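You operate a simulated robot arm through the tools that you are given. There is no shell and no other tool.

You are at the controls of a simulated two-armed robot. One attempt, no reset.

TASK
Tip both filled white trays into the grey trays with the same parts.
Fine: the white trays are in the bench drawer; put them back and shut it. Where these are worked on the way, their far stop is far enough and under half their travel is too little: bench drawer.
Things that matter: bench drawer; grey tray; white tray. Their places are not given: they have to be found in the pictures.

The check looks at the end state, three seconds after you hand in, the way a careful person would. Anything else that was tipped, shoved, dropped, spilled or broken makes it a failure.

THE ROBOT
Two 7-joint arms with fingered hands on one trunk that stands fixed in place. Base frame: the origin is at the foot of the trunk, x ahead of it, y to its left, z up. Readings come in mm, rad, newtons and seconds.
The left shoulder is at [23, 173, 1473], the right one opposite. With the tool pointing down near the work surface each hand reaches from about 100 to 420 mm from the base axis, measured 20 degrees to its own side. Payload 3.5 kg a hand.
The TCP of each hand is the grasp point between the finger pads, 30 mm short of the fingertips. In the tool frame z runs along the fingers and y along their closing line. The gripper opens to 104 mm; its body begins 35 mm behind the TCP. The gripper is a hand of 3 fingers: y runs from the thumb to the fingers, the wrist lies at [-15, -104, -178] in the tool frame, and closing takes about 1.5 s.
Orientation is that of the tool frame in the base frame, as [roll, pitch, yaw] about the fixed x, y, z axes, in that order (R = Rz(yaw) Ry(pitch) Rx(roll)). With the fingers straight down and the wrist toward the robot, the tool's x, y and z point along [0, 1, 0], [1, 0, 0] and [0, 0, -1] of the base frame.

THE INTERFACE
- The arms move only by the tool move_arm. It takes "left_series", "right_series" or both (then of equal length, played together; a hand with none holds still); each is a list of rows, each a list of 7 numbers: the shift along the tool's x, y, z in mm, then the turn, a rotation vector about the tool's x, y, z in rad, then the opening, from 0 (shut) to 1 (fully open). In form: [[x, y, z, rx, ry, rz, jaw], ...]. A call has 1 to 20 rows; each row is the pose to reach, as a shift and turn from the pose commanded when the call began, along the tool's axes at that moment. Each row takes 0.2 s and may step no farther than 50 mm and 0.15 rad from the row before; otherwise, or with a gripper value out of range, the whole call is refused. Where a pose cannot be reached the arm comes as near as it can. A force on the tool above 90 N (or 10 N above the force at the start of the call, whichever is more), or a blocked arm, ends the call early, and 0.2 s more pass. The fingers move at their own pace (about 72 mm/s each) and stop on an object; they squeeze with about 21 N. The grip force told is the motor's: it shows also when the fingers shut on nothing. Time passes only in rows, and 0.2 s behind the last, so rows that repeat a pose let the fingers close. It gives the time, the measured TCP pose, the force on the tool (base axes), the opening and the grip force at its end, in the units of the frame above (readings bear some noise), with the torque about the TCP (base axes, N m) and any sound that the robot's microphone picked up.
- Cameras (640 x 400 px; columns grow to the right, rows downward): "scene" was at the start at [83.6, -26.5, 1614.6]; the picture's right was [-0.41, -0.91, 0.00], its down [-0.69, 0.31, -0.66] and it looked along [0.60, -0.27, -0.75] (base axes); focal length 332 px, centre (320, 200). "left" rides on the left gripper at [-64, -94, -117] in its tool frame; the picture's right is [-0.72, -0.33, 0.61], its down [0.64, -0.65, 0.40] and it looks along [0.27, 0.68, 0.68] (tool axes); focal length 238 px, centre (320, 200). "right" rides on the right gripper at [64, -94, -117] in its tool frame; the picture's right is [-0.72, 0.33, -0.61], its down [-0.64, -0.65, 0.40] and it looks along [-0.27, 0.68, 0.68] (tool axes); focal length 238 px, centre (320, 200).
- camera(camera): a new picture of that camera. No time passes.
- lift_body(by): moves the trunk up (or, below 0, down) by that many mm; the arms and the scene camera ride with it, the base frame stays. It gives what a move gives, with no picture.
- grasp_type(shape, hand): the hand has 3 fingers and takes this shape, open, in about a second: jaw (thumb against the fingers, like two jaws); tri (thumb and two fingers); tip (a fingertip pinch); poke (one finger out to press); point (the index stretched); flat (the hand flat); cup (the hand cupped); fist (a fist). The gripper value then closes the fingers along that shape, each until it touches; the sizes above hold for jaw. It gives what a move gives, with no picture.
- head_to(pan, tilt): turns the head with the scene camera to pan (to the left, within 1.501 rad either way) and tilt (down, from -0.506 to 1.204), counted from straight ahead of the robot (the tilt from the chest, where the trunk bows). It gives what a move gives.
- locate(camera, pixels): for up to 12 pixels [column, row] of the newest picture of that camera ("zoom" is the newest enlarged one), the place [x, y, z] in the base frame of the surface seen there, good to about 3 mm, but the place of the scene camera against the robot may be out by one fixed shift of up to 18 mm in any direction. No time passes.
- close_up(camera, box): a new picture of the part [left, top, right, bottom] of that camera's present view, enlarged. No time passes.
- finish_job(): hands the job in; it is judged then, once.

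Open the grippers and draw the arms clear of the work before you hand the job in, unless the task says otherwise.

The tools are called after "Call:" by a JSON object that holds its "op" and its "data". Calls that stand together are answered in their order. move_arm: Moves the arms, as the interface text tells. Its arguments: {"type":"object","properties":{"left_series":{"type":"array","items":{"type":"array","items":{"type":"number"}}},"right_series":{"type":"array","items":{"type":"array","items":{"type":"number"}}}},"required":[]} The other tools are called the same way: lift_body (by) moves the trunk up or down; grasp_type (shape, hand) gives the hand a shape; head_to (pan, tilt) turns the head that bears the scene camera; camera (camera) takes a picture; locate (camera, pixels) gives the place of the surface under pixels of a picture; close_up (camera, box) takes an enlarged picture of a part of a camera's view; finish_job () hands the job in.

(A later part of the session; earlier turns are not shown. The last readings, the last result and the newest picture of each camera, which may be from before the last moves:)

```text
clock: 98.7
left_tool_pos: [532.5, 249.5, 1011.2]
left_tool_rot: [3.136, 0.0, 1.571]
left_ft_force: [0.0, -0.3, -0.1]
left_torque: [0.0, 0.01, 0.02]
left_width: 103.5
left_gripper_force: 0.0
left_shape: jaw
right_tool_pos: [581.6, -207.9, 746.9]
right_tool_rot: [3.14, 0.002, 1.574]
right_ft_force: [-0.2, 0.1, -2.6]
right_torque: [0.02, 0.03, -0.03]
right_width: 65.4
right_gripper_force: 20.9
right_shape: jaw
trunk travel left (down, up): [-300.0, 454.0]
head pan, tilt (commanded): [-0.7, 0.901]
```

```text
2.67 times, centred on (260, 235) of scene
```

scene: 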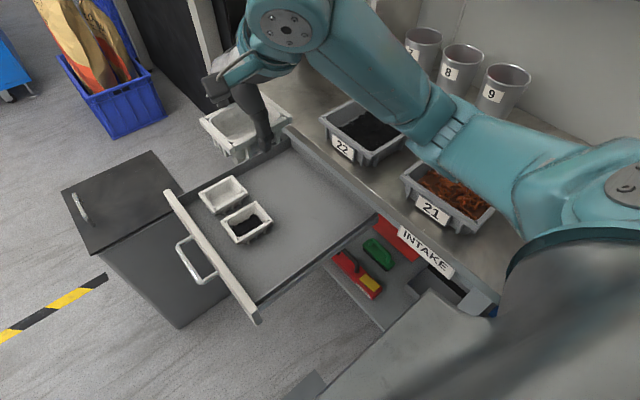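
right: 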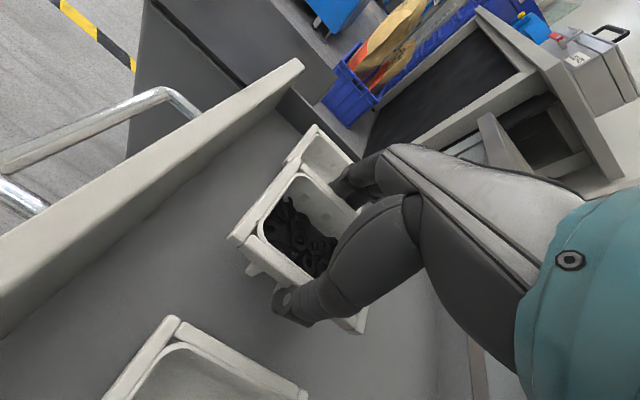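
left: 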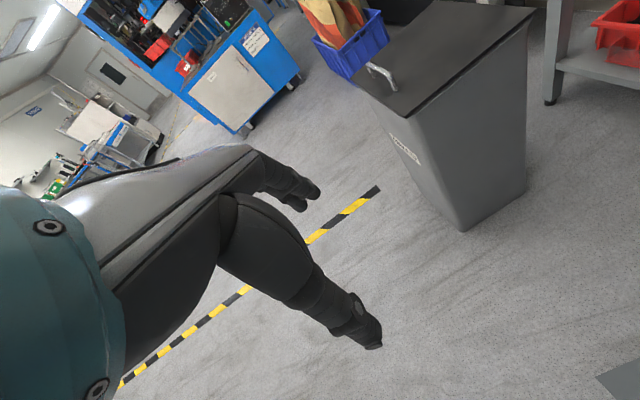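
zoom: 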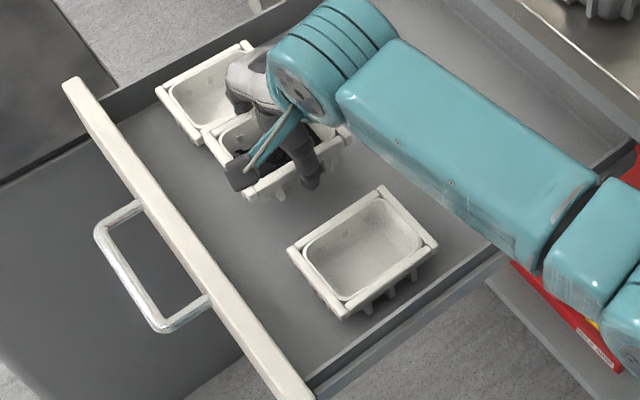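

The black tray is held level. I raise it slowly to z≈1057.

Call:
{"op": "move_arm", "data": {"right_series": [[0, 0, -8, 0, 0, 0, 0.4], [0, 0, -22, 0, 0, 0, 0.4], [0, 0, -42, 0, 0, 0, 0.4], [0, 0, -65, 0, 0, 0, 0.4], [0, 0, -90, 0, 0, 0, 0.4], [0, 0, -115, 0, 0, 0, 0.4], [0, 0, -140, 0, 0, 0, 0.4], [0, 0, -165, 0, 0, 0, 0.4], [0, 0, -190, 0, 0, 0, 0.4], [0, 0, -215, 0, 0, 0, 0.4], [0, 0, -240, 0, 0, 0, 0.4], [0, 0, -265, 0, 0, 0, 0.4], [0, 0, -285, 0, 0, 0, 0.4], [0, 0, -300, 0, 0, 0, 0.4], [0, 0, -310, 0, 0, 0, 0.4], [0, 0, -310, 0, 0, 0, 0.4]]}}

Call:
{"op": "camera", "data": {"camera": "scene"}}

```text
clock: 102.1
left_tool_pos: [533.1, 248.4, 1009.7]
left_tool_rot: [3.137, 0.0, 1.57]
left_ft_force: [-0.2, -1.3, -0.4]
left_torque: [-0.01, 0.01, 0.01]
left_width: 103.3
left_gripper_force: 0.0
left_shape: jaw
right_tool_pos: [579.8, -205.9, 1055.0]
right_tool_rot: [3.14, 0.002, 1.573]
right_ft_force: [-0.7, 0.3, -2.0]
right_torque: [0.01, 0.0, -0.01]
right_width: 64.9
right_gripper_force: 21.0
right_shape: jaw
trunk travel left (down, up): [-300.0, 454.0]
head pan, tilt (commanded): [-0.7, 0.901]
```

```text
taken
```

scene: 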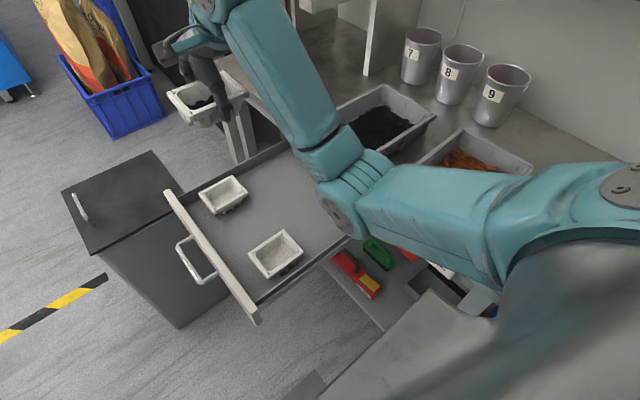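

I carry it to above tray 22 (about 515,-560).

Call:
{"op": "move_arm", "data": {"right_series": [[-7, -1, 0, 0, 0, 0, 0.4], [-21, -4, 0, 0, 0, 0, 0.4], [-41, -8, 0, 0, 0, 0, 0.4], [-63, -12, 0, 0, 0, 0, 0.4], [-86, -16, 0, 0, 0, 0, 0.4], [-109, -20, 0, 0, 0, 0, 0.4], [-132, -24, 0, 0, 0, 0, 0.4], [-155, -28, 0, 0, 0, 0, 0.4], [-178, -33, 0, 0, 0, 0, 0.4], [-201, -37, 0, 0, 0, 0, 0.4], [-224, -41, 0, 0, 0, 0, 0.4], [-247, -45, 0, 0, 0, 0, 0.4], [-270, -50, 0, 0, 0, 0, 0.4], [-293, -54, 0, 0, 0, 0, 0.4], [-316, -58, 0, 0, 0, 0, 0.4], [-335, -62, 0, 0, 0, 0, 0.4], [-348, -64, 0, 0, 0, 0, 0.4], [-354, -65, 0, 0, 0, 0, 0.4], [-354, -65, 0, 0, 0, 0, 0.4]]}}

Call:
{"op": "camera", "data": {"camera": "right"}}

Call:
{"op": "camera", "data": {"camera": "scene"}}

```text
clock: 106.1
left_tool_pos: [533.5, 248.1, 1011.2]
left_tool_rot: [3.136, 0.002, 1.57]
left_ft_force: [-0.7, -0.1, -0.7]
left_torque: [0.0, 0.0, 0.01]
left_width: 103.8
left_gripper_force: 0.1
left_shape: jaw
right_tool_pos: [515.9, -561.8, 1056.9]
right_tool_rot: [3.14, 0.003, 1.57]
right_ft_force: [0.2, 0.4, -2.9]
right_torque: [-0.01, 0.01, 0.01]
right_width: 64.9
right_gripper_force: 21.4
right_shape: jaw
trunk travel left (down, up): [-300.0, 454.0]
head pan, tilt (commanded): [-0.7, 0.901]
```

```text
taken
```

right: 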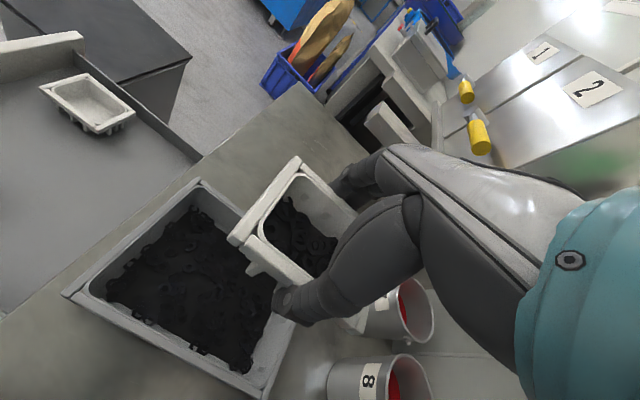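

```text
taken
```

scene: 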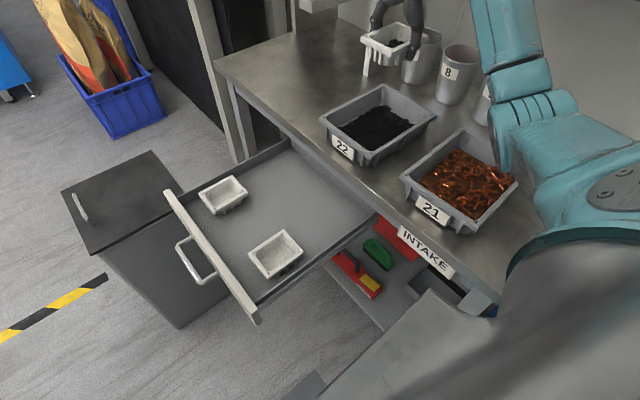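

Over tray 22. I measure its rim/interior from the wrist camera and the elbow's height near tray 21 from the scene.

Call:
{"op": "locate", "data": {"camera": "right", "pixels": [[66, 293], [198, 182], [262, 393], [105, 290], [190, 210], [240, 360], [170, 270], [220, 290]]}}

Call:
{"op": "locate", "data": {"camera": "scene", "pixels": [[500, 150], [520, 120], [495, 110], [510, 40], [540, 100], [505, 170]]}}

```text
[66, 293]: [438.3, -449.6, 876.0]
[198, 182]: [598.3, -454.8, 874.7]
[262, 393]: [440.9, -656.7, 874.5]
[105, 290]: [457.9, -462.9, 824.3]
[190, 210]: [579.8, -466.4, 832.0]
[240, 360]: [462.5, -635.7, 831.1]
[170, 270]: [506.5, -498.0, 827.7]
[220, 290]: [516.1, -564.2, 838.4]
```

```text
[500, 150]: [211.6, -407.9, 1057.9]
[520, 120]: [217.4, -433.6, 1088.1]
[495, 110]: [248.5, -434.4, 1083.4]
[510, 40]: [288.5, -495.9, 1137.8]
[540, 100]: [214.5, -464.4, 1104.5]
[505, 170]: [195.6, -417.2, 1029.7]
```

Tray 22 spans x 438–598, y -450…-657; elbow is well above tray 21. I lower to z≈990 and roll to about 30°.

Call:
{"op": "move_arm", "data": {"right_series": [[-1, 1, 10, 0, 0, 0, 0.4], [-2, 2, 25, 0, 0, 0, 0.4], [-3, 2, 42, 0, 0, 0, 0.4], [-3, 2, 58, 0, 0, 0, 0.4], [-3, 2, 67, 0, -0.05, 0, 0.4], [-3, 2, 67, 0, -0.12, 0, 0.4], [-3, 2, 67, 0, -0.2, 0, 0.4], [-3, 2, 67, 0, -0.28, 0, 0.4], [-3, 2, 67, 0, -0.36, 0, 0.4], [-3, 2, 67, 0, -0.44, 0, 0.4], [-3, 2, 67, 0, -0.5, 0, 0.4], [-3, 2, 67, 0, -0.5, 0, 0.4]]}}

Call:
{"op": "camera", "data": {"camera": "scene"}}

Call:
{"op": "camera", "data": {"camera": "right"}}

```text
clock: 108.7
left_tool_pos: [532.5, 248.0, 1011.3]
left_tool_rot: [3.135, 0.0, 1.571]
left_ft_force: [-0.1, 0.0, 0.5]
left_torque: [0.0, -0.04, -0.03]
left_width: 103.9
left_gripper_force: 0.0
left_shape: jaw
right_tool_pos: [518.1, -563.4, 990.9]
right_tool_rot: [3.138, 0.501, 1.571]
right_ft_force: [0.1, -0.4, -2.2]
right_torque: [0.02, -0.03, 0.0]
right_width: 65.0
right_gripper_force: 21.2
right_shape: jaw
trunk travel left (down, up): [-300.0, 454.0]
head pan, tilt (commanded): [-0.7, 0.901]
```

```text
taken
```

scene: 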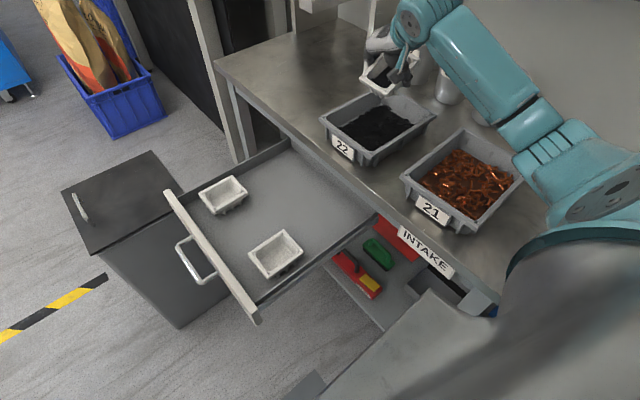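

```text
taken
```

right: 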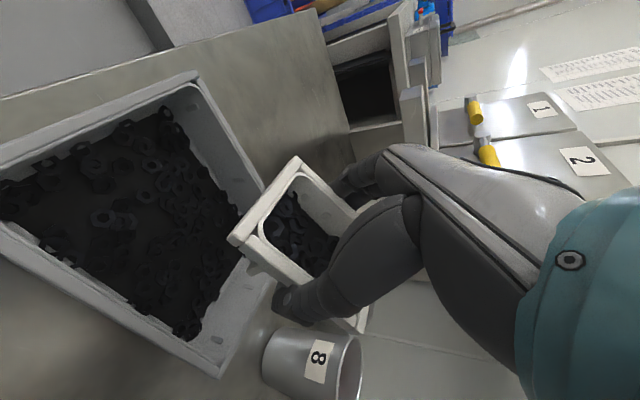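

Everything is clear. I roll on to ~105° slowly over the tray, holding at the end to let the parts fall.

Call:
{"op": "move_arm", "data": {"right_series": [[-2, 0, 1, 0, -0.08, 0, 0.4], [-4, 0, 2, 0, -0.16, 0, 0.4], [-6, 0, 3, 0, -0.24, 0, 0.4], [-7, 0, 3.8, 0, -0.32, 0, 0.4], [-7, 0, 3.8, 0, -0.4, 0, 0.4], [-7, 0, 3.8, 0, -0.48, 0, 0.4], [-7, 0, 3.8, 0, -0.56, 0, 0.4], [-7, 0, 3.8, 0, -0.64, 0, 0.4], [-7, 0, 3.8, 0, -0.72, 0, 0.4], [-7, 0, 3.8, 0, -0.8, 0, 0.4], [-7, 0, 3.8, 0, -0.88, 0, 0.4], [-7, 0, 3.8, 0, -0.96, 0, 0.4], [-7, 0, 3.8, 0, -1.04, 0, 0.4], [-7, 0, 3.8, 0, -1.12, 0, 0.4], [-7, 0, 3.8, 0, -1.2, 0, 0.4], [-7, 0, 3.8, 0, -1.27, 0, 0.4], [-7, 0, 3.8, 0, -1.33, 0, 0.4], [-7, 0, 3.8, 0, -1.33, 0, 0.4], [-7, 0, 3.8, 0, -1.33, 0, 0.4]]}}

Call:
{"op": "camera", "data": {"camera": "scene"}}

Call:
{"op": "camera", "data": {"camera": "right"}}

```text
clock: 112.7
left_tool_pos: [532.7, 249.5, 1011.1]
left_tool_rot: [3.137, 0.001, 1.569]
left_ft_force: [-0.3, 0.0, 0.2]
left_torque: [0.0, 0.03, 0.0]
left_width: 103.6
left_gripper_force: 0.0
left_shape: jaw
right_tool_pos: [517.6, -571.5, 990.6]
right_tool_rot: [0.006, 1.309, -1.564]
right_ft_force: [0.4, -1.0, -1.2]
right_torque: [0.0, -0.02, -0.01]
right_width: 64.5
right_gripper_force: 20.9
right_shape: jaw
trunk travel left (down, up): [-300.0, 454.0]
head pan, tilt (commanded): [-0.7, 0.901]
```

```text
taken
```

scene: 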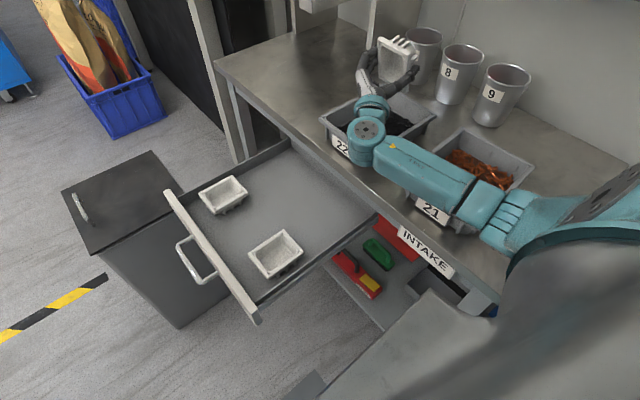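

```text
taken
```

right: 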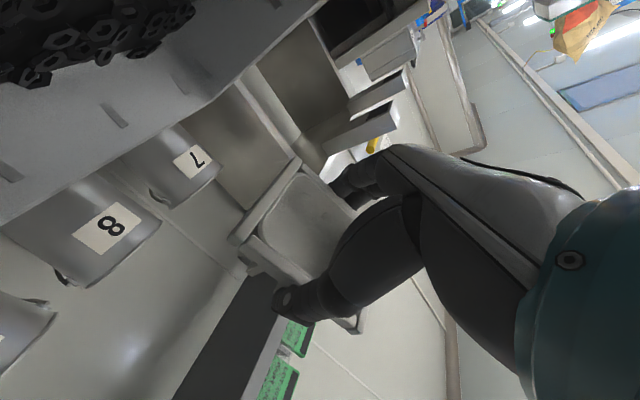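

The white tray appears empty. I zoom in to confirm nothing sticks inside and that the washers all landed in tray 22.

Call:
{"op": "close_up", "data": {"camera": "right", "box": [210, 130, 400, 350]}}

Call:
{"op": "close_up", "data": {"camera": "scene", "box": [300, 20, 480, 190]}}

```text
1.82 times, centred on (305, 240) of right
```

zoom: 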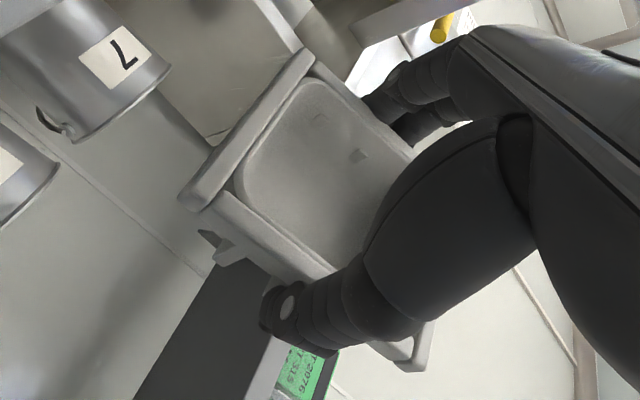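

```text
2.35 times, centred on (390, 105) of scene
```

zoom: 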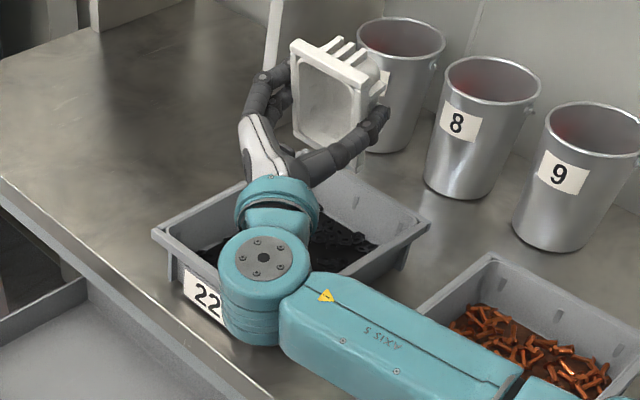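

It is empty and upright parts lie in tray 22. I raise the hand and unroll it.

Call:
{"op": "move_arm", "data": {"right_series": [[-26, 0, 7, 0, 0.03, 0, 0.4], [-52, 0, 14, 0, 0.12, 0, 0.4], [-77, 0, 20, 0, 0.24, 0, 0.4], [-77, 0, 20, 0, 0.38, 0, 0.4], [-77, 0, 20, 0, 0.52, 0, 0.4], [-77, 0, 20, 0, 0.66, 0, 0.4], [-77, 0, 20, 0, 0.8, 0, 0.4], [-77, 0, 20, 0, 0.94, 0, 0.4], [-77, 0, 20, 0, 1.08, 0, 0.4], [-77, 0, 20, 0, 1.22, 0, 0.4], [-77, 0, 20, 0, 1.36, 0, 0.4], [-77, 0, 20, 0, 1.5, 0, 0.4], [-77, 0, 20, 0, 1.64, 0, 0.4], [-77, 0, 20, 0, 1.76, 0, 0.4], [-77, 0, 20, 0, 1.83, 0, 0.4], [-77, 0, 20, 0, 1.83, 0, 0.4]]}}

Call:
{"op": "camera", "data": {"camera": "right"}}

Call:
{"op": "camera", "data": {"camera": "scene"}}

```text
clock: 116.1
left_tool_pos: [533.3, 247.1, 1012.2]
left_tool_rot: [3.135, -0.001, 1.571]
left_ft_force: [-0.2, -0.8, -0.5]
left_torque: [0.03, 0.02, 0.0]
left_width: 103.7
left_gripper_force: 0.1
left_shape: jaw
right_tool_pos: [516.2, -572.3, 1070.3]
right_tool_rot: [-3.141, 0.001, 1.572]
right_ft_force: [0.0, 0.7, 0.2]
right_torque: [-0.01, 0.03, 0.02]
right_width: 64.4
right_gripper_force: 20.2
right_shape: jaw
trunk travel left (down, up): [-300.0, 454.0]
head pan, tilt (commanded): [-0.7, 0.901]
```

```text
taken
```

right: 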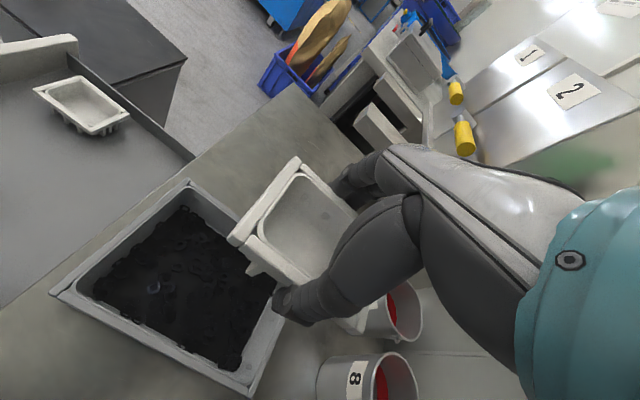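

```text
taken
```

scene: 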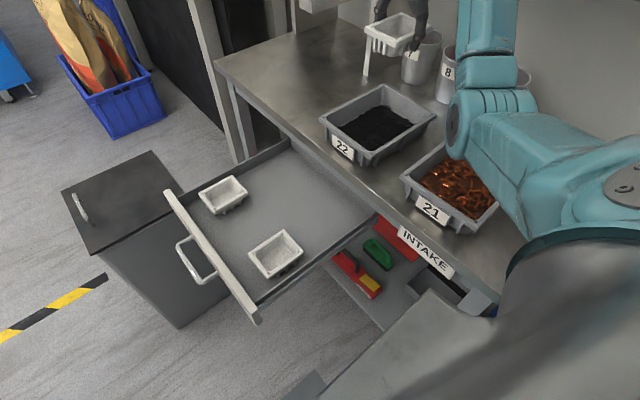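

Level and empty. I carry the white tray back over its spot between the other two (582,-208) and lower to z≈760.

Call:
{"op": "move_arm", "data": {"right_series": [[18, 3, 0, 0, 0, 0, 0.4], [55, 10, 0, 0, 0, 0, 0.4], [95, 17, 0, 0, 0, 0, 0.4], [135, 24, 0, 0, 0, 0, 0.4], [175, 32, 0, 0, 0, 0, 0.4], [215, 39, 0, 0, 0, 0, 0.4], [255, 46, 0, 0, 0, 0, 0.4], [295, 53, 0, 0, 0, 0, 0.4], [330, 60, 0, 0, 0, 0, 0.4], [355, 65, 5, 0, 0, 0, 0.4], [364, 66, 30, 0, 0, 0, 0.4], [364, 66, 70, 0, 0, 0, 0.4], [364, 66, 110, 0, 0, 0, 0.4], [364, 66, 150, 0, 0, 0, 0.4], [364, 66, 190, 0, 0, 0, 0.4], [364, 66, 230, 0, 0, 0, 0.4], [364, 66, 270, 0, 0, 0, 0.4], [364, 66, 295, 0, 0, 0, 0.4], [364, 66, 310, 0, 0, 0, 0.4], [364, 66, 310, 0, 0, 0, 0.4]]}}

Call:
{"op": "camera", "data": {"camera": "right"}}

Call:
{"op": "close_up", "data": {"camera": "right", "box": [100, 100, 420, 400]}}

```text
clock: 120.3
left_tool_pos: [533.0, 248.6, 1010.8]
left_tool_rot: [3.135, -0.001, 1.571]
left_ft_force: [0.0, -0.5, -0.4]
left_torque: [-0.01, 0.01, 0.01]
left_width: 103.9
left_gripper_force: 0.0
left_shape: jaw
right_tool_pos: [584.0, -208.1, 759.0]
right_tool_rot: [3.14, 0.003, 1.572]
right_ft_force: [1.1, -0.5, -0.6]
right_torque: [0.02, -0.01, 0.02]
right_width: 64.0
right_gripper_force: 21.2
right_shape: jaw
trunk travel left (down, up): [-300.0, 454.0]
head pan, tilt (commanded): [-0.7, 0.901]
```

```text
taken
```

right: 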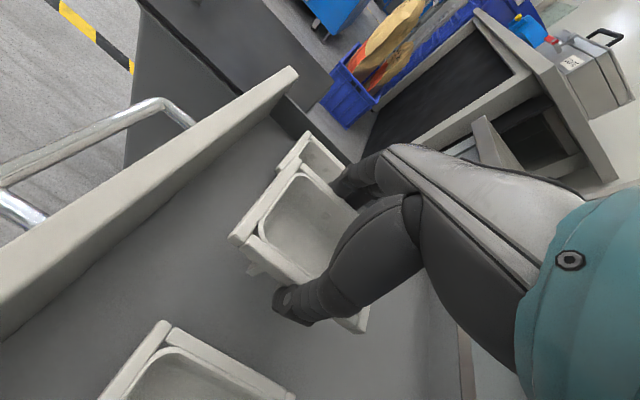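

```text
1.33 times, centred on (260, 250) of right
```

zoom: 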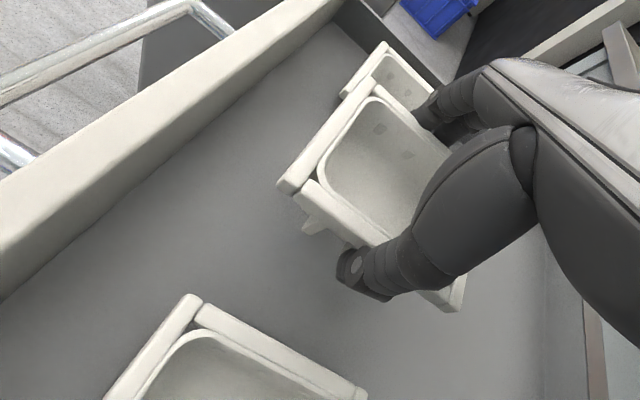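

Aligned over the gap. I shift 2 mm back, lower it to the floor and seat it gently.

Call:
{"op": "move_arm", "data": {"right_series": [[0, -2, 15, 0, 0, 0, 0.4], [0, -2, 30, 0, 0, 0, 0.4], [0, -2, 42, 0, 0, 0, 0.4], [0, -2, 49, 0, 0, 0, 0.4], [0, -2, 53, 0, 0, 0, 0.4], [0, -2, 55, 0, 0, 0, 0.4], [0, -2, 56, 0, 0, 0, 0.4], [0, -2, 56, 0, 0, 0, 0.4]]}}

Call:
{"op": "close_up", "data": {"camera": "right", "box": [100, 100, 420, 400]}}

```text
clock: 122.1
left_tool_pos: [532.6, 249.4, 1012.0]
left_tool_rot: [3.136, 0.0, 1.571]
left_ft_force: [-1.0, -0.3, 0.3]
left_torque: [-0.01, 0.0, 0.04]
left_width: 103.7
left_gripper_force: 0.1
left_shape: jaw
right_tool_pos: [582.9, -207.0, 704.2]
right_tool_rot: [3.135, 0.002, 1.572]
right_ft_force: [-2.5, -1.6, 12.9]
right_torque: [0.02, -0.29, -0.04]
right_width: 63.0
right_gripper_force: 20.7
right_shape: jaw
trunk travel left (down, up): [-300.0, 454.0]
head pan, tilt (commanded): [-0.7, 0.901]
```

```text
1.33 times, centred on (260, 250) of right
```

zoom: 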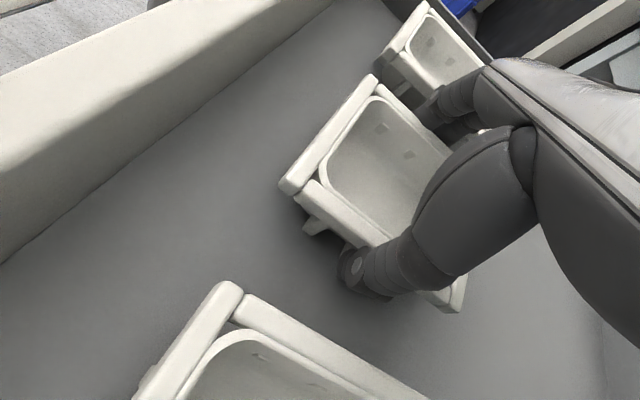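

Seated (13 N). I release to 0.82 and rise straight up well clear of the drawer.

Call:
{"op": "move_arm", "data": {"right_series": [[0, 0, -2, 0, 0, 0, 0.6], [0, 0, -2, 0, 0, 0, 0.7], [0, 0, -2, 0, 0, 0, 0.78], [0, 0, -2, 0, 0, 0, 0.82], [0, 0, -2, 0, 0, 0, 0.82], [0, 0, -12, 0, 0, 0, 0.82], [0, 0, -25, 0, 0, 0, 0.82], [0, 0, -45, 0, 0, 0, 0.82], [0, 0, -75, 0, 0, 0, 0.82], [0, 0, -110, 0, 0, 0, 0.82], [0, 0, -150, 0, 0, 0, 0.82], [0, 0, -190, 0, 0, 0, 0.82], [0, 0, -230, 0, 0, 0, 0.82], [0, 0, -230, 0, 0, 0, 0.82]]}}

Call:
{"op": "camera", "data": {"camera": "right"}}

Call:
{"op": "camera", "data": {"camera": "scene"}}

```text
clock: 125.1
left_tool_pos: [532.7, 248.7, 1011.6]
left_tool_rot: [3.136, 0.002, 1.571]
left_ft_force: [-0.1, 0.9, 1.1]
left_torque: [-0.01, -0.02, 0.02]
left_width: 103.9
left_gripper_force: 0.0
left_shape: jaw
right_tool_pos: [582.8, -207.6, 935.9]
right_tool_rot: [3.139, 0.001, 1.572]
right_ft_force: [-0.1, 1.2, 0.3]
right_torque: [-0.01, 0.0, 0.02]
right_width: 84.8
right_gripper_force: 0.0
right_shape: jaw
trunk travel left (down, up): [-300.0, 454.0]
head pan, tilt (commanded): [-0.7, 0.901]
```

```text
taken
```

right: 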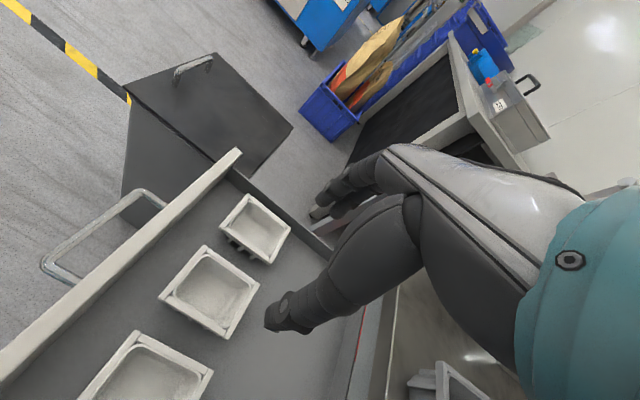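

```text
taken
```

scene: 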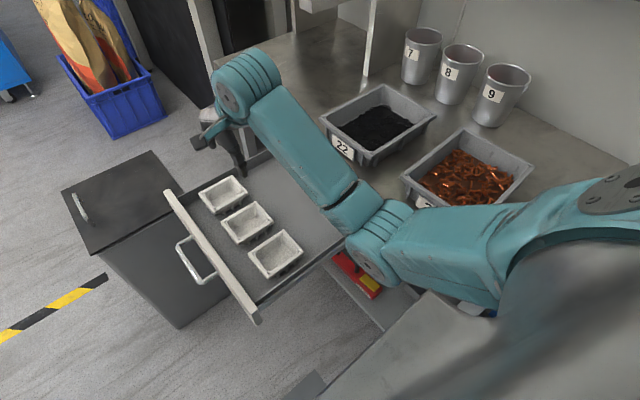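

All three white trays are empty and back in their row. To shut the drawer I move the closed right hand to in front of the handle: first to (577,10,936) and then down to z≈696.

Call:
{"op": "move_arm", "data": {"right_series": [[30, -2, 0, 0, 0, 0, 0.6], [70, -3, 0, 0, 0, 0, 0.4], [110, -4, 0, 0, 0, 0, 0.2], [150, -5, 0, 0, 0, 0, 0], [190, -6, 0, 0, 0, 0, 0], [218, -6, 0, 0, 0, 0, 0], [218, -6, 0, 0, 0, 0, 0]]}}

Call:
{"op": "camera", "data": {"camera": "scene"}}

Call:
{"op": "camera", "data": {"camera": "right"}}

```text
clock: 126.7
left_tool_pos: [532.9, 249.7, 1011.0]
left_tool_rot: [3.137, 0.001, 1.573]
left_ft_force: [-0.6, -0.1, 1.5]
left_torque: [0.0, 0.0, -0.03]
left_width: 103.6
left_gripper_force: 0.0
left_shape: jaw
right_tool_pos: [579.6, 10.7, 929.4]
right_tool_rot: [3.14, 0.003, 1.571]
right_ft_force: [0.1, -0.4, -0.4]
right_torque: [-0.02, -0.01, 0.02]
right_width: 0.1
right_gripper_force: 21.1
right_shape: jaw
trunk travel left (down, up): [-300.0, 454.0]
head pan, tilt (commanded): [-0.7, 0.901]
```

```text
taken
```

scene: 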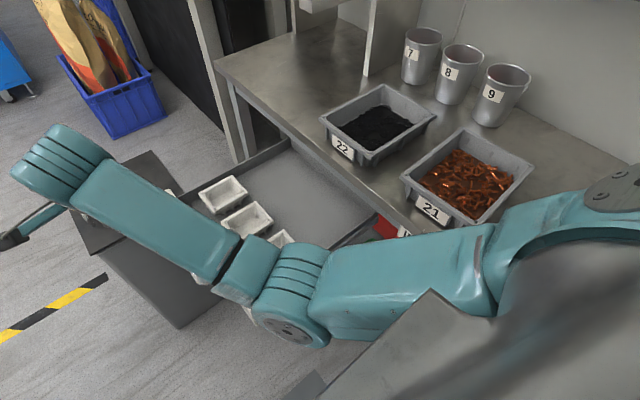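

```text
taken
```

right: 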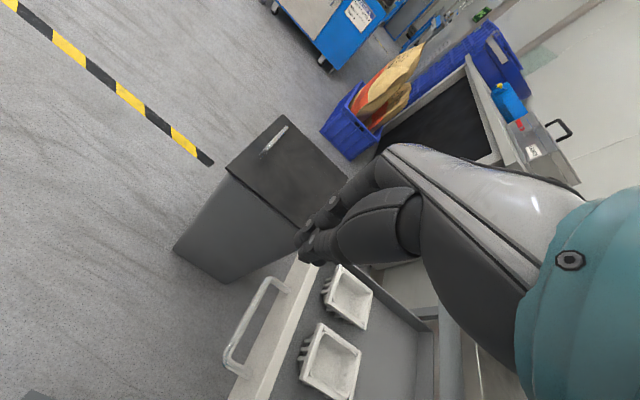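

The hand is out in front; the handle shows at (225–285, 280–370) in the wrist view. I measure the handle and my elbow before descending.

Call:
{"op": "locate", "data": {"camera": "right", "pixels": [[270, 281], [245, 320], [228, 355], [300, 270], [285, 292], [248, 375], [290, 320], [310, 250]]}}

Call:
{"op": "locate", "data": {"camera": "scene", "pixels": [[290, 300], [285, 335], [235, 270], [300, 260], [400, 300], [70, 150]]}}

```text
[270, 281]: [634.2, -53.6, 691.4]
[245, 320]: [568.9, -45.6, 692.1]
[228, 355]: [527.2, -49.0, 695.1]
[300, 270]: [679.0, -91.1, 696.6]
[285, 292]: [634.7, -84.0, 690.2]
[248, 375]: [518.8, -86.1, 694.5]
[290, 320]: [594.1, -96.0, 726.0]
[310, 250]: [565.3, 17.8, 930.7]
```

```text
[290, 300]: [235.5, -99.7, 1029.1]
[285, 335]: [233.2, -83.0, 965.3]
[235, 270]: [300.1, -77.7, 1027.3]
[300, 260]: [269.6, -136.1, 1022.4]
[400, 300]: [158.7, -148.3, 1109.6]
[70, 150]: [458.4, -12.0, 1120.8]
```

My elbow is close to the chest in this orientation, so I rather re-grip the handle in the earlier orientation that kept the elbow out. I turn the hand back to it here, in free space, with the jaw at 0.4.

Call:
{"op": "move_arm", "data": {"right_series": [[3.3, -2.9, 1.2, 0.0165, -0.0557, -0.1332, 0.4], [6.7, -5.8, 2.3, 0.0331, -0.1115, -0.2664, 0.4], [10, -8.8, 3.5, 0.0496, -0.1672, -0.3996, 0.4], [13.3, -11.7, 4.7, 0.0661, -0.2229, -0.5328, 0.4], [16.7, -14.6, 5.8, 0.0827, -0.2787, -0.666, 0.4], [20, -17.5, 7, 0.0992, -0.3344, -0.7992, 0.4], [23.3, -20.4, 8.2, 0.1157, -0.3901, -0.9324, 0.4], [26.7, -23.3, 9.3, 0.1323, -0.4459, -1.0656, 0.4], [30, -26.2, 10.5, 0.1488, -0.5016, -1.1988, 0.4], [33.3, -29.2, 11.7, 0.1653, -0.5573, -1.332, 0.4], [36.7, -32.1, 12.8, 0.1819, -0.6131, -1.4652, 0.4], [40, -35, 14, 0.1984, -0.6688, -1.5984, 0.4], [40, -35, 14, 0.1984, -0.6688, -1.5984, 0.4]]}}

Call:
{"op": "camera", "data": {"camera": "scene"}}

Call:
{"op": "camera", "data": {"camera": "right"}}

```text
clock: 129.5
left_tool_pos: [532.1, 248.9, 1011.9]
left_tool_rot: [3.136, -0.001, 1.57]
left_ft_force: [0.2, -0.1, 0.0]
left_torque: [-0.01, -0.02, 0.02]
left_width: 103.6
left_gripper_force: 0.0
left_shape: jaw
right_tool_pos: [541.0, 49.3, 918.3]
right_tool_rot: [-2.564, 0.26, -2.974]
right_ft_force: [0.3, -0.5, -0.1]
right_torque: [-0.01, -0.02, -0.01]
right_width: 41.3
right_gripper_force: 0.1
right_shape: jaw
trunk travel left (down, up): [-300.0, 454.0]
head pan, tilt (commanded): [-0.7, 0.901]
```

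```text
taken
```

scene: 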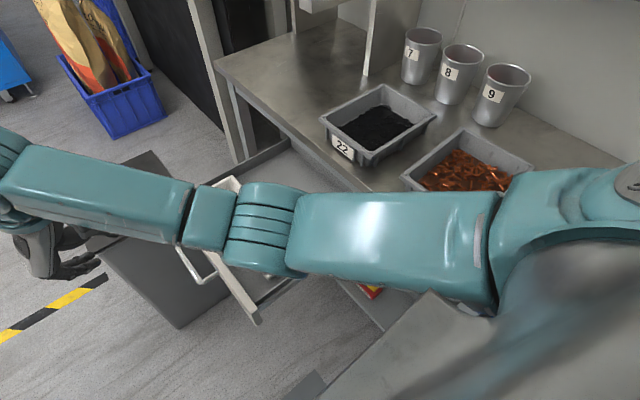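

```text
taken
```

right: 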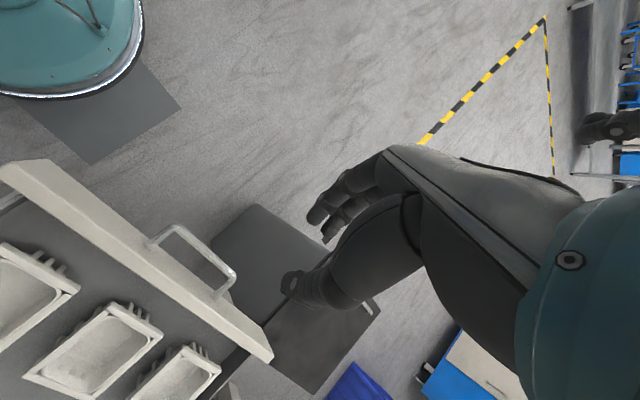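

The orientation is right and the handle is in view. I lower the trunk 80 mm again and measure the handle.

Call:
{"op": "lift_body", "data": {"by": -80}}

Call:
{"op": "camera", "data": {"camera": "right"}}

```text
clock: 130.6
left_tool_pos: [532.4, 248.9, 934.0]
left_tool_rot: [3.134, -0.001, 1.572]
left_ft_force: [-0.3, -0.2, -0.1]
left_torque: [0.03, -0.01, 0.02]
left_width: 103.7
left_gripper_force: 0.1
left_shape: jaw
right_tool_pos: [539.9, 50.8, 839.4]
right_tool_rot: [-2.567, 0.259, -2.979]
right_ft_force: [-0.2, 0.2, -0.3]
right_torque: [-0.02, 0.02, 0.01]
right_width: 41.4
right_gripper_force: 0.0
right_shape: jaw
trunk travel left (down, up): [-220.0, 534.0]
head pan, tilt (commanded): [-0.7, 0.901]
```

```text
taken
```

right: 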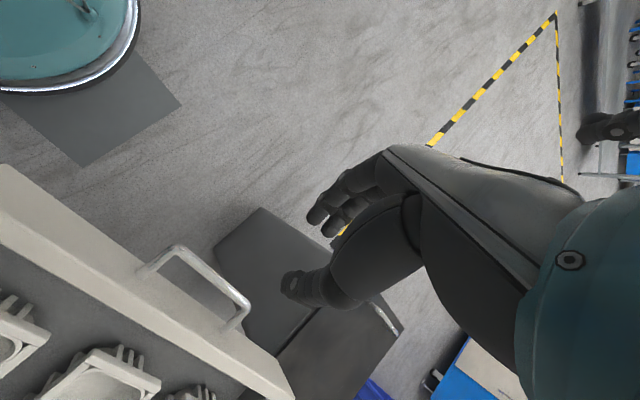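

Call:
{"op": "close_up", "data": {"camera": "right", "box": [100, 200, 340, 380]}}

Call:
{"op": "locate", "data": {"camera": "right", "pixels": [[180, 248], [200, 263], [222, 283], [243, 300], [145, 270], [230, 328], [100, 265], [200, 335], [160, 305], [250, 355]]}}

```text
2.22 times, centred on (220, 290) of right
```

zoom: 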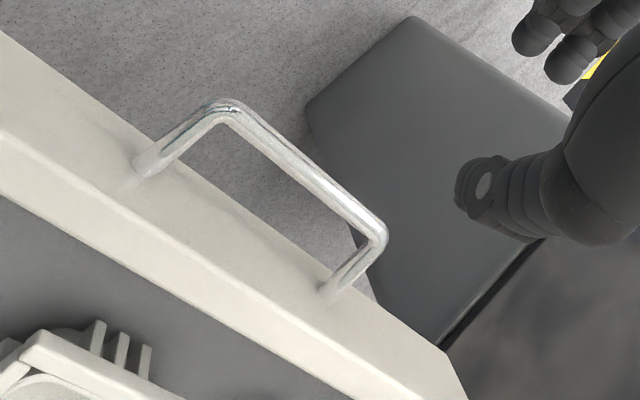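

```text
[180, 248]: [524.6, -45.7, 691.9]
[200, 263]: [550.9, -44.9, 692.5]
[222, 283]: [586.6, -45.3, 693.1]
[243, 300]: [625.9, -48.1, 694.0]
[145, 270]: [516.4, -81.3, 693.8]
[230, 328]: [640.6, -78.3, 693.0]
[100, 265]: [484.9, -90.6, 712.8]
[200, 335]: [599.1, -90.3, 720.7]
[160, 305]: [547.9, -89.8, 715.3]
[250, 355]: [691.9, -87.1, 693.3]
```

The bar is at y≈-45, exactly 332 mm from its closed reading. I go to the same pre-grasp relative to it as before.

Call:
{"op": "move_arm", "data": {"right_series": [[4.5, 0.7, 23, 0, 0, 0, 0.4], [9, 1.5, 46, 0, 0, 0, 0.4], [14, 2.2, 70, 0, 0, 0, 0.4], [18.2, 2.9, 93.6, 0, 0, 0, 0.4], [18.2, 2.9, 93.6, 0, 0, 0, 0.4]]}}

Call:
{"op": "close_up", "data": {"camera": "right", "box": [160, 170, 400, 350]}}

```text
clock: 131.8
left_tool_pos: [531.7, 249.1, 932.3]
left_tool_rot: [3.136, 0.001, 1.571]
left_ft_force: [-0.3, -0.2, -0.4]
left_torque: [0.02, 0.01, -0.02]
left_width: 103.6
left_gripper_force: 0.0
left_shape: jaw
right_tool_pos: [552.8, 2.6, 756.1]
right_tool_rot: [-2.566, 0.261, -2.976]
right_ft_force: [-0.2, 0.3, 0.2]
right_torque: [-0.03, 0.03, 0.01]
right_width: 41.3
right_gripper_force: 0.0
right_shape: jaw
trunk travel left (down, up): [-220.0, 534.0]
head pan, tilt (commanded): [-0.7, 0.901]
```

```text
2.22 times, centred on (280, 260) of right
```

zoom: 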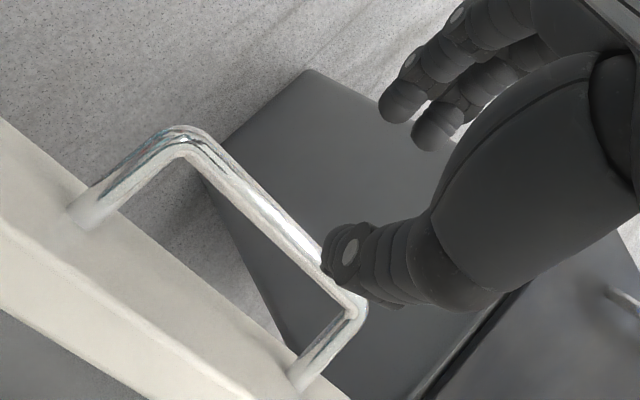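

The view matches the earlier pre-grasp. I advance 80 mm along the fingers and close on the bar.

Call:
{"op": "move_arm", "data": {"right_series": [[0, 0, 20, 0, 0, 0, 0.4], [0, 0, 40, 0, 0, 0, 0.4], [0, 0, 60, 0, 0, 0, 0.4], [0, 0, 70, 0, 0, 0, 0.4], [0, 0, 80, 0, 0, 0, 0.4], [0, 0, 80, 0, 0, 0, 0.3], [0, 0, 80, 0, 0, 0, 0], [0, 0, 80, 0, 0, 0, 0], [0, 0, 80, 0, 0, 0, 0], [0, 0, 80, 0, 0, 0, 0], [0, 0, 80, 0, 0, 0, 0]]}}

Call:
{"op": "close_up", "data": {"camera": "right", "box": [160, 150, 440, 370]}}

```text
clock: 134.2
left_tool_pos: [532.1, 248.8, 930.1]
left_tool_rot: [3.137, -0.003, 1.57]
left_ft_force: [0.2, -0.2, 0.7]
left_torque: [0.03, -0.02, 0.02]
left_width: 103.6
left_gripper_force: 0.0
left_shape: jaw
right_tool_pos: [574.9, -39.7, 691.7]
right_tool_rot: [-2.565, 0.259, -2.977]
right_ft_force: [1.4, -6.0, -5.8]
right_torque: [0.03, 0.02, -0.03]
right_width: 1.0
right_gripper_force: 21.1
right_shape: jaw
trunk travel left (down, up): [-220.0, 534.0]
head pan, tilt (commanded): [-0.7, 0.901]
```

```text
1.82 times, centred on (300, 260) of right
```

zoom: 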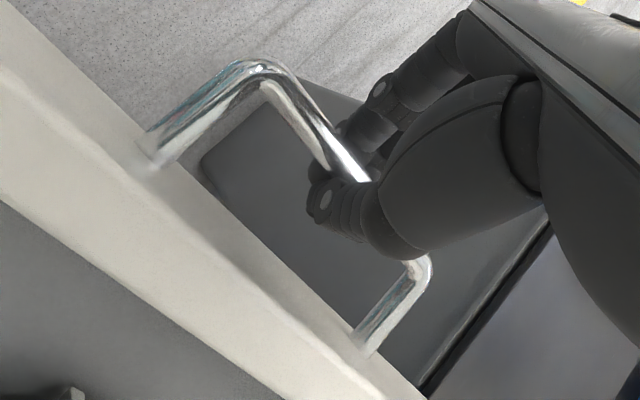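

The bar is gripped. I push the drawer smoothly in along -y by 300 mm, slowing at the end.

Call:
{"op": "move_arm", "data": {"right_series": [[0.8, -4.3, 2.5, 0, 0, 0, 0], [2.2, -11.9, 7, 0, 0, 0, 0], [4.4, -23.8, 14, 0, 0, 0, 0], [7.1, -38.3, 22.5, 0, 0, 0, 0], [9.9, -53.7, 31.5, 0, 0, 0, 0], [12.7, -69, 40.5, 0, 0, 0, 0], [15.5, -84.3, 49.5, 0, 0, 0, 0], [18.4, -99.6, 58.5, 0, 0, 0, 0], [21.2, -115, 67.5, 0, 0, 0, 0], [24, -130.3, 76.5, 0, 0, 0, 0], [26.8, -145.6, 85.5, 0, 0, 0, 0], [29.7, -161, 94.5, 0, 0, 0, 0], [32.5, -176.3, 103.5, 0, 0, 0, 0], [35.3, -191.6, 112.5, 0, 0, 0, 0], [38.2, -206.9, 121.5, 0, 0, 0, 0], [41, -222.3, 130.5, 0, 0, 0, 0], [43.5, -235.9, 138.5, 0, 0, 0, 0], [45.4, -246.1, 144.5, 0, 0, 0, 0], [46.6, -252.9, 148.5, 0, 0, 0, 0], [47.3, -256.3, 150.5, 0, 0, 0, 0]]}}

Call:
{"op": "camera", "data": {"camera": "scene"}}

Call:
{"op": "camera", "data": {"camera": "right"}}

```text
clock: 138.4
left_tool_pos: [533.2, 248.6, 931.2]
left_tool_rot: [3.137, 0.002, 1.572]
left_ft_force: [0.5, -0.3, 1.3]
left_torque: [0.01, 0.0, 0.04]
left_width: 103.9
left_gripper_force: 0.0
left_shape: jaw
right_tool_pos: [575.4, -338.6, 690.8]
right_tool_rot: [-2.568, 0.26, -2.979]
right_ft_force: [-3.1, 0.7, -4.9]
right_torque: [0.05, 0.07, 0.0]
right_width: 1.3
right_gripper_force: 21.0
right_shape: jaw
trunk travel left (down, up): [-220.0, 534.0]
head pan, tilt (commanded): [-0.7, 0.901]
```

```text
taken
```

scene: 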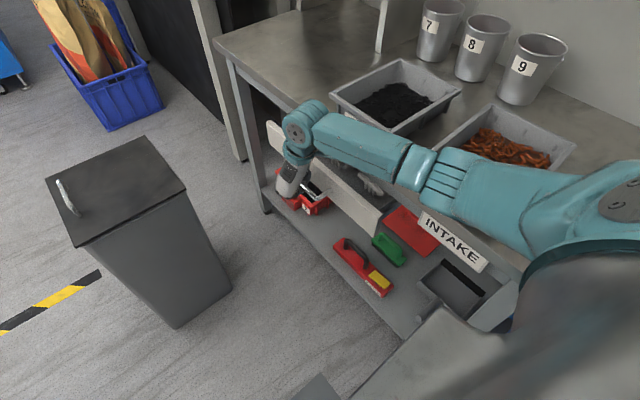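

```text
taken
```

right: 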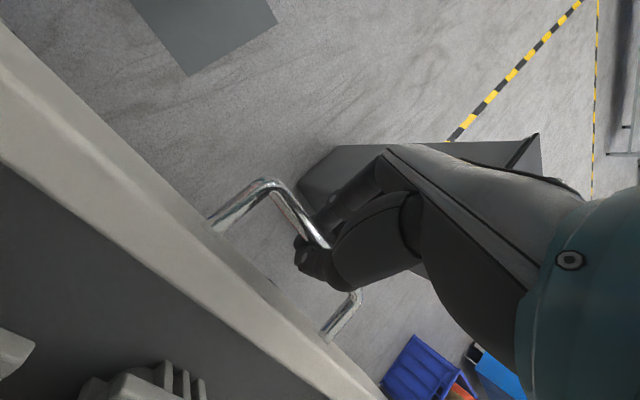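

About 30 mm remain. I push on in small steps until the closed stop is felt.

Call:
{"op": "move_arm", "data": {"right_series": [[0.9, -5.1, 3, 0, 0, 0, 0], [1.9, -10.2, 6, 0, 0, 0, 0], [2.8, -15.3, 9, 0, 0, 0, 0], [3.8, -20.4, 12, 0, 0, 0, 0], [4.4, -23.8, 14, 0, 0, 0, 0], [4.7, -25.5, 15, 0, 0, 0, 0], [4.7, -25.5, 15, 0, 0, 0, 0]]}}

Call:
{"op": "camera", "data": {"camera": "right"}}

```text
clock: 140.0
left_tool_pos: [532.7, 249.5, 932.2]
left_tool_rot: [3.136, -0.002, 1.572]
left_ft_force: [-0.4, 0.0, -0.1]
left_torque: [-0.03, 0.0, 0.01]
left_width: 103.9
left_gripper_force: 0.1
left_shape: jaw
right_tool_pos: [577.0, -368.6, 690.6]
right_tool_rot: [-2.565, 0.26, -2.975]
right_ft_force: [-9.1, -4.1, -3.5]
right_torque: [0.0, 0.09, -0.08]
right_width: 1.4
right_gripper_force: 21.1
right_shape: jaw
trunk travel left (down, up): [-220.0, 534.0]
head pan, tilt (commanded): [-0.7, 0.901]
```

```text
taken
```

right: 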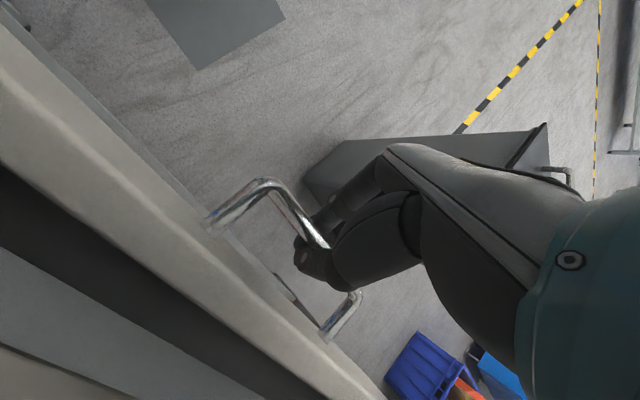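

At its starting place now (TCP y≈-369) but no stop felt yet. I push a little further in 2.5 mm steps.

Call:
{"op": "move_arm", "data": {"right_series": [[0.4, -2.1, 1.3, 0, 0, 0, 0], [0.8, -4.3, 2.5, 0, 0, 0, 0], [1.2, -6.4, 3.8, 0, 0, 0, 0], [1.6, -8.5, 5, 0, 0, 0, 0], [1.6, -8.5, 5, 0, 0, 0, 0]]}}

```text
clock: 141.2
left_tool_pos: [533.1, 248.4, 931.7]
left_tool_rot: [3.137, 0.0, 1.571]
left_ft_force: [-0.5, -0.2, 1.2]
left_torque: [0.05, -0.02, -0.02]
left_width: 103.8
left_gripper_force: 0.0
left_shape: jaw
right_tool_pos: [576.5, -377.1, 692.5]
right_tool_rot: [-2.567, 0.259, -2.975]
right_ft_force: [-6.8, 14.6, -7.0]
right_torque: [0.17, 0.11, -0.02]
right_width: 0.8
right_gripper_force: 20.8
right_shape: jaw
trunk travel left (down, up): [-220.0, 534.0]
head pan, tilt (commanded): [-0.7, 0.901]
```

The y force turned to +15 N. I press 5 mm more to confirm it is the closed stop.

Call:
{"op": "move_arm", "data": {"right_series": [[0.4, -2.1, 1.3, 0, 0, 0, 0], [0.8, -4.3, 2.5, 0, 0, 0, 0], [0.8, -4.3, 2.5, 0, 0, 0, 0]]}}

Call:
{"op": "camera", "data": {"camera": "right"}}

Call:
{"op": "camera", "data": {"camera": "scene"}}

```text
clock: 142.0
left_tool_pos: [533.4, 250.4, 931.2]
left_tool_rot: [3.138, 0.003, 1.57]
left_ft_force: [0.6, 1.2, 0.0]
left_torque: [0.02, -0.01, 0.03]
left_width: 103.9
left_gripper_force: 0.0
left_shape: jaw
right_tool_pos: [578.1, -378.3, 691.5]
right_tool_rot: [-2.573, 0.262, -2.975]
right_ft_force: [-4.4, 27.4, -6.2]
right_torque: [-0.64, 0.37, -0.6]
right_width: 0.4
right_gripper_force: 21.1
right_shape: jaw
trunk travel left (down, up): [-220.0, 534.0]
head pan, tilt (commanded): [-0.7, 0.901]
```

```text
taken
```

right: 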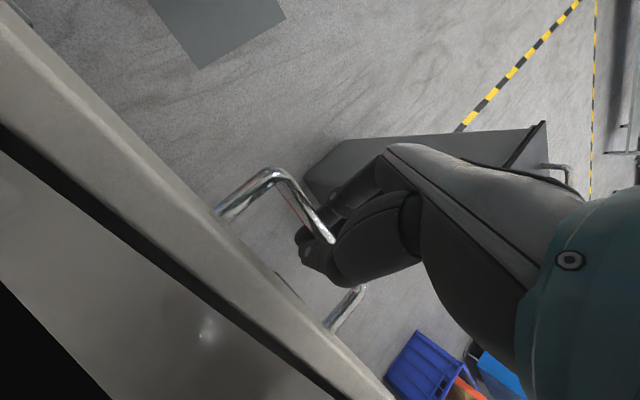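

```text
taken
```

scene: 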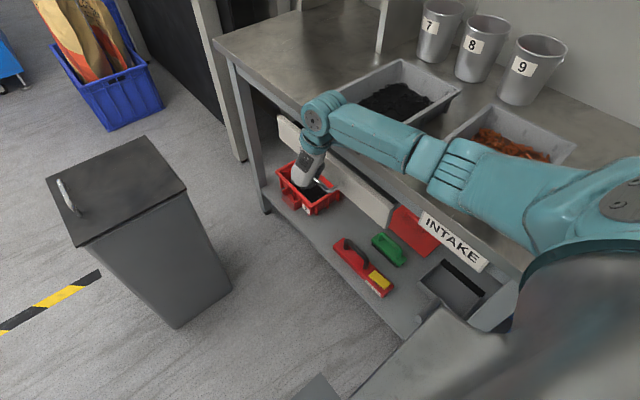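

The y force rises stiffly (27 N for ~1 mm), so this is the closed stop. I measure the panel to compare with its starting position (face y≈-420).

Call:
{"op": "locate", "data": {"camera": "right", "pixels": [[60, 80], [100, 130], [150, 190], [60, 120], [130, 200], [30, 140], [60, 180], [235, 205], [330, 325], [280, 180], [90, 110], [20, 100]]}}

Call:
{"op": "close_up", "data": {"camera": "scene", "box": [240, 90, 440, 260]}}

```text
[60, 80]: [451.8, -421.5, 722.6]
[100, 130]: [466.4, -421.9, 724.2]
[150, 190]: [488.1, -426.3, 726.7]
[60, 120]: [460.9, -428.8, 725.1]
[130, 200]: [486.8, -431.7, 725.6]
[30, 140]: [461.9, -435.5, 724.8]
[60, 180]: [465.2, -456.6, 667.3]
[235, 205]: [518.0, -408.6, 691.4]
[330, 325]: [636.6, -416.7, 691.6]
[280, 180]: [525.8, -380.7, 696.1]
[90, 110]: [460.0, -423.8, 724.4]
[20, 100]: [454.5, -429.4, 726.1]
```

```text
2.35 times, centred on (340, 175) of scene
```

zoom: 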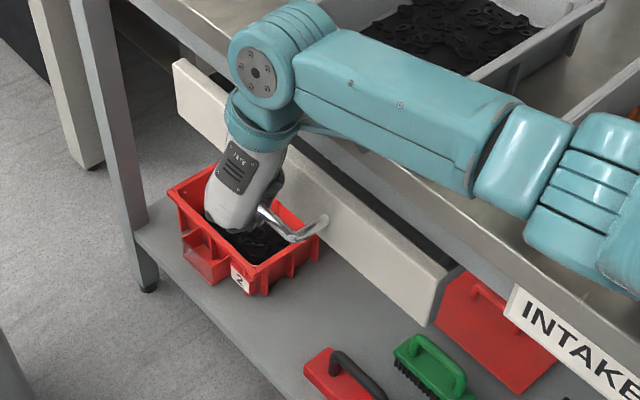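

The panel (face ≈-421.5, back ≈-435) and bar are back at the closed position. I open the fingers gently in place, then withdraw along the finger axis.

Call:
{"op": "move_arm", "data": {"right_series": [[0, 0, 0, 0, 0, 0, 0.15], [0, 0, 0, 0, 0, 0, 0.22], [0, 2, 0, 0, 0, 0, 0.28], [0, 5, 0, 0, 0, 0, 0.33], [0, 5, 0, 0, 0, 0, 0.33], [0, 5, -15, 0, 0, 0, 0.33], [0, 5, -35, 0, 0, 0, 0.35], [0, 5, -60, 0, 0, 0, 0.4], [0, 5, -90, 0, 0, 0, 0.4], [0, 5, -120, 0, 0, 0, 0.4], [0, 5, -120, 0, 0, 0, 0.4]]}}

Call:
{"op": "camera", "data": {"camera": "right"}}

Call:
{"op": "camera", "data": {"camera": "scene"}}

```text
clock: 144.4
left_tool_pos: [533.3, 249.6, 931.7]
left_tool_rot: [3.136, 0.0, 1.571]
left_ft_force: [0.6, 0.2, 0.9]
left_torque: [0.02, -0.01, 0.0]
left_width: 103.4
left_gripper_force: 0.1
left_shape: jaw
right_tool_pos: [542.6, -318.1, 786.6]
right_tool_rot: [-2.566, 0.257, -2.977]
right_ft_force: [0.1, 0.3, -0.2]
right_torque: [0.01, 0.0, -0.01]
right_width: 41.1
right_gripper_force: 0.1
right_shape: jaw
trunk travel left (down, up): [-220.0, 534.0]
head pan, tilt (commanded): [-0.7, 0.901]
```

```text
taken
```

right: 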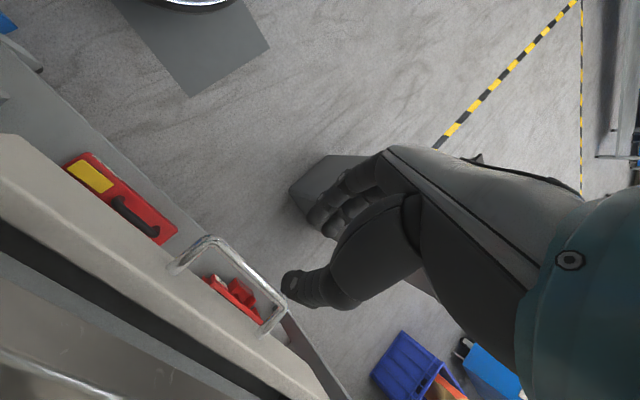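

```text
taken
```

scene: 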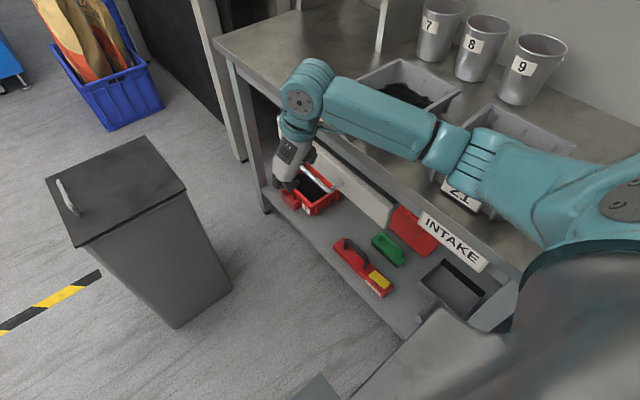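

The hand is free of the handle. I check the panel position again to be sure it did not creep open.

Call:
{"op": "locate", "data": {"camera": "right", "pixels": [[60, 185], [110, 235], [160, 285], [60, 200], [110, 250], [205, 242], [245, 285], [180, 268], [265, 330], [40, 250], [100, 300], [200, 330]]}}

Call:
{"op": "close_up", "data": {"camera": "right", "box": [0, 120, 320, 400]}}

```text
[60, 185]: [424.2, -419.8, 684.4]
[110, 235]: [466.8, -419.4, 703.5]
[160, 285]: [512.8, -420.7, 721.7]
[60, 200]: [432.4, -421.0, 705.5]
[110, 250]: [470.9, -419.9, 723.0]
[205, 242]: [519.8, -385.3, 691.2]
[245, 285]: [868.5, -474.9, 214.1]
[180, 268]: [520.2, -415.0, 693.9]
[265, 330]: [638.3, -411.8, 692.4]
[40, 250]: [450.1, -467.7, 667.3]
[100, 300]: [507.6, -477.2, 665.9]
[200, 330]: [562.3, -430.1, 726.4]
```

```text
1.43 times, centred on (160, 260) of right
```

zoom: 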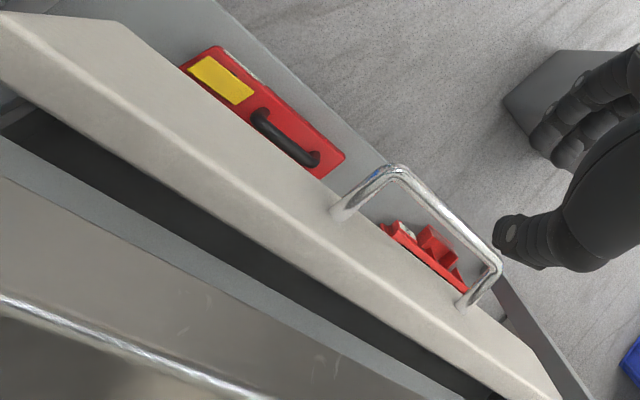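

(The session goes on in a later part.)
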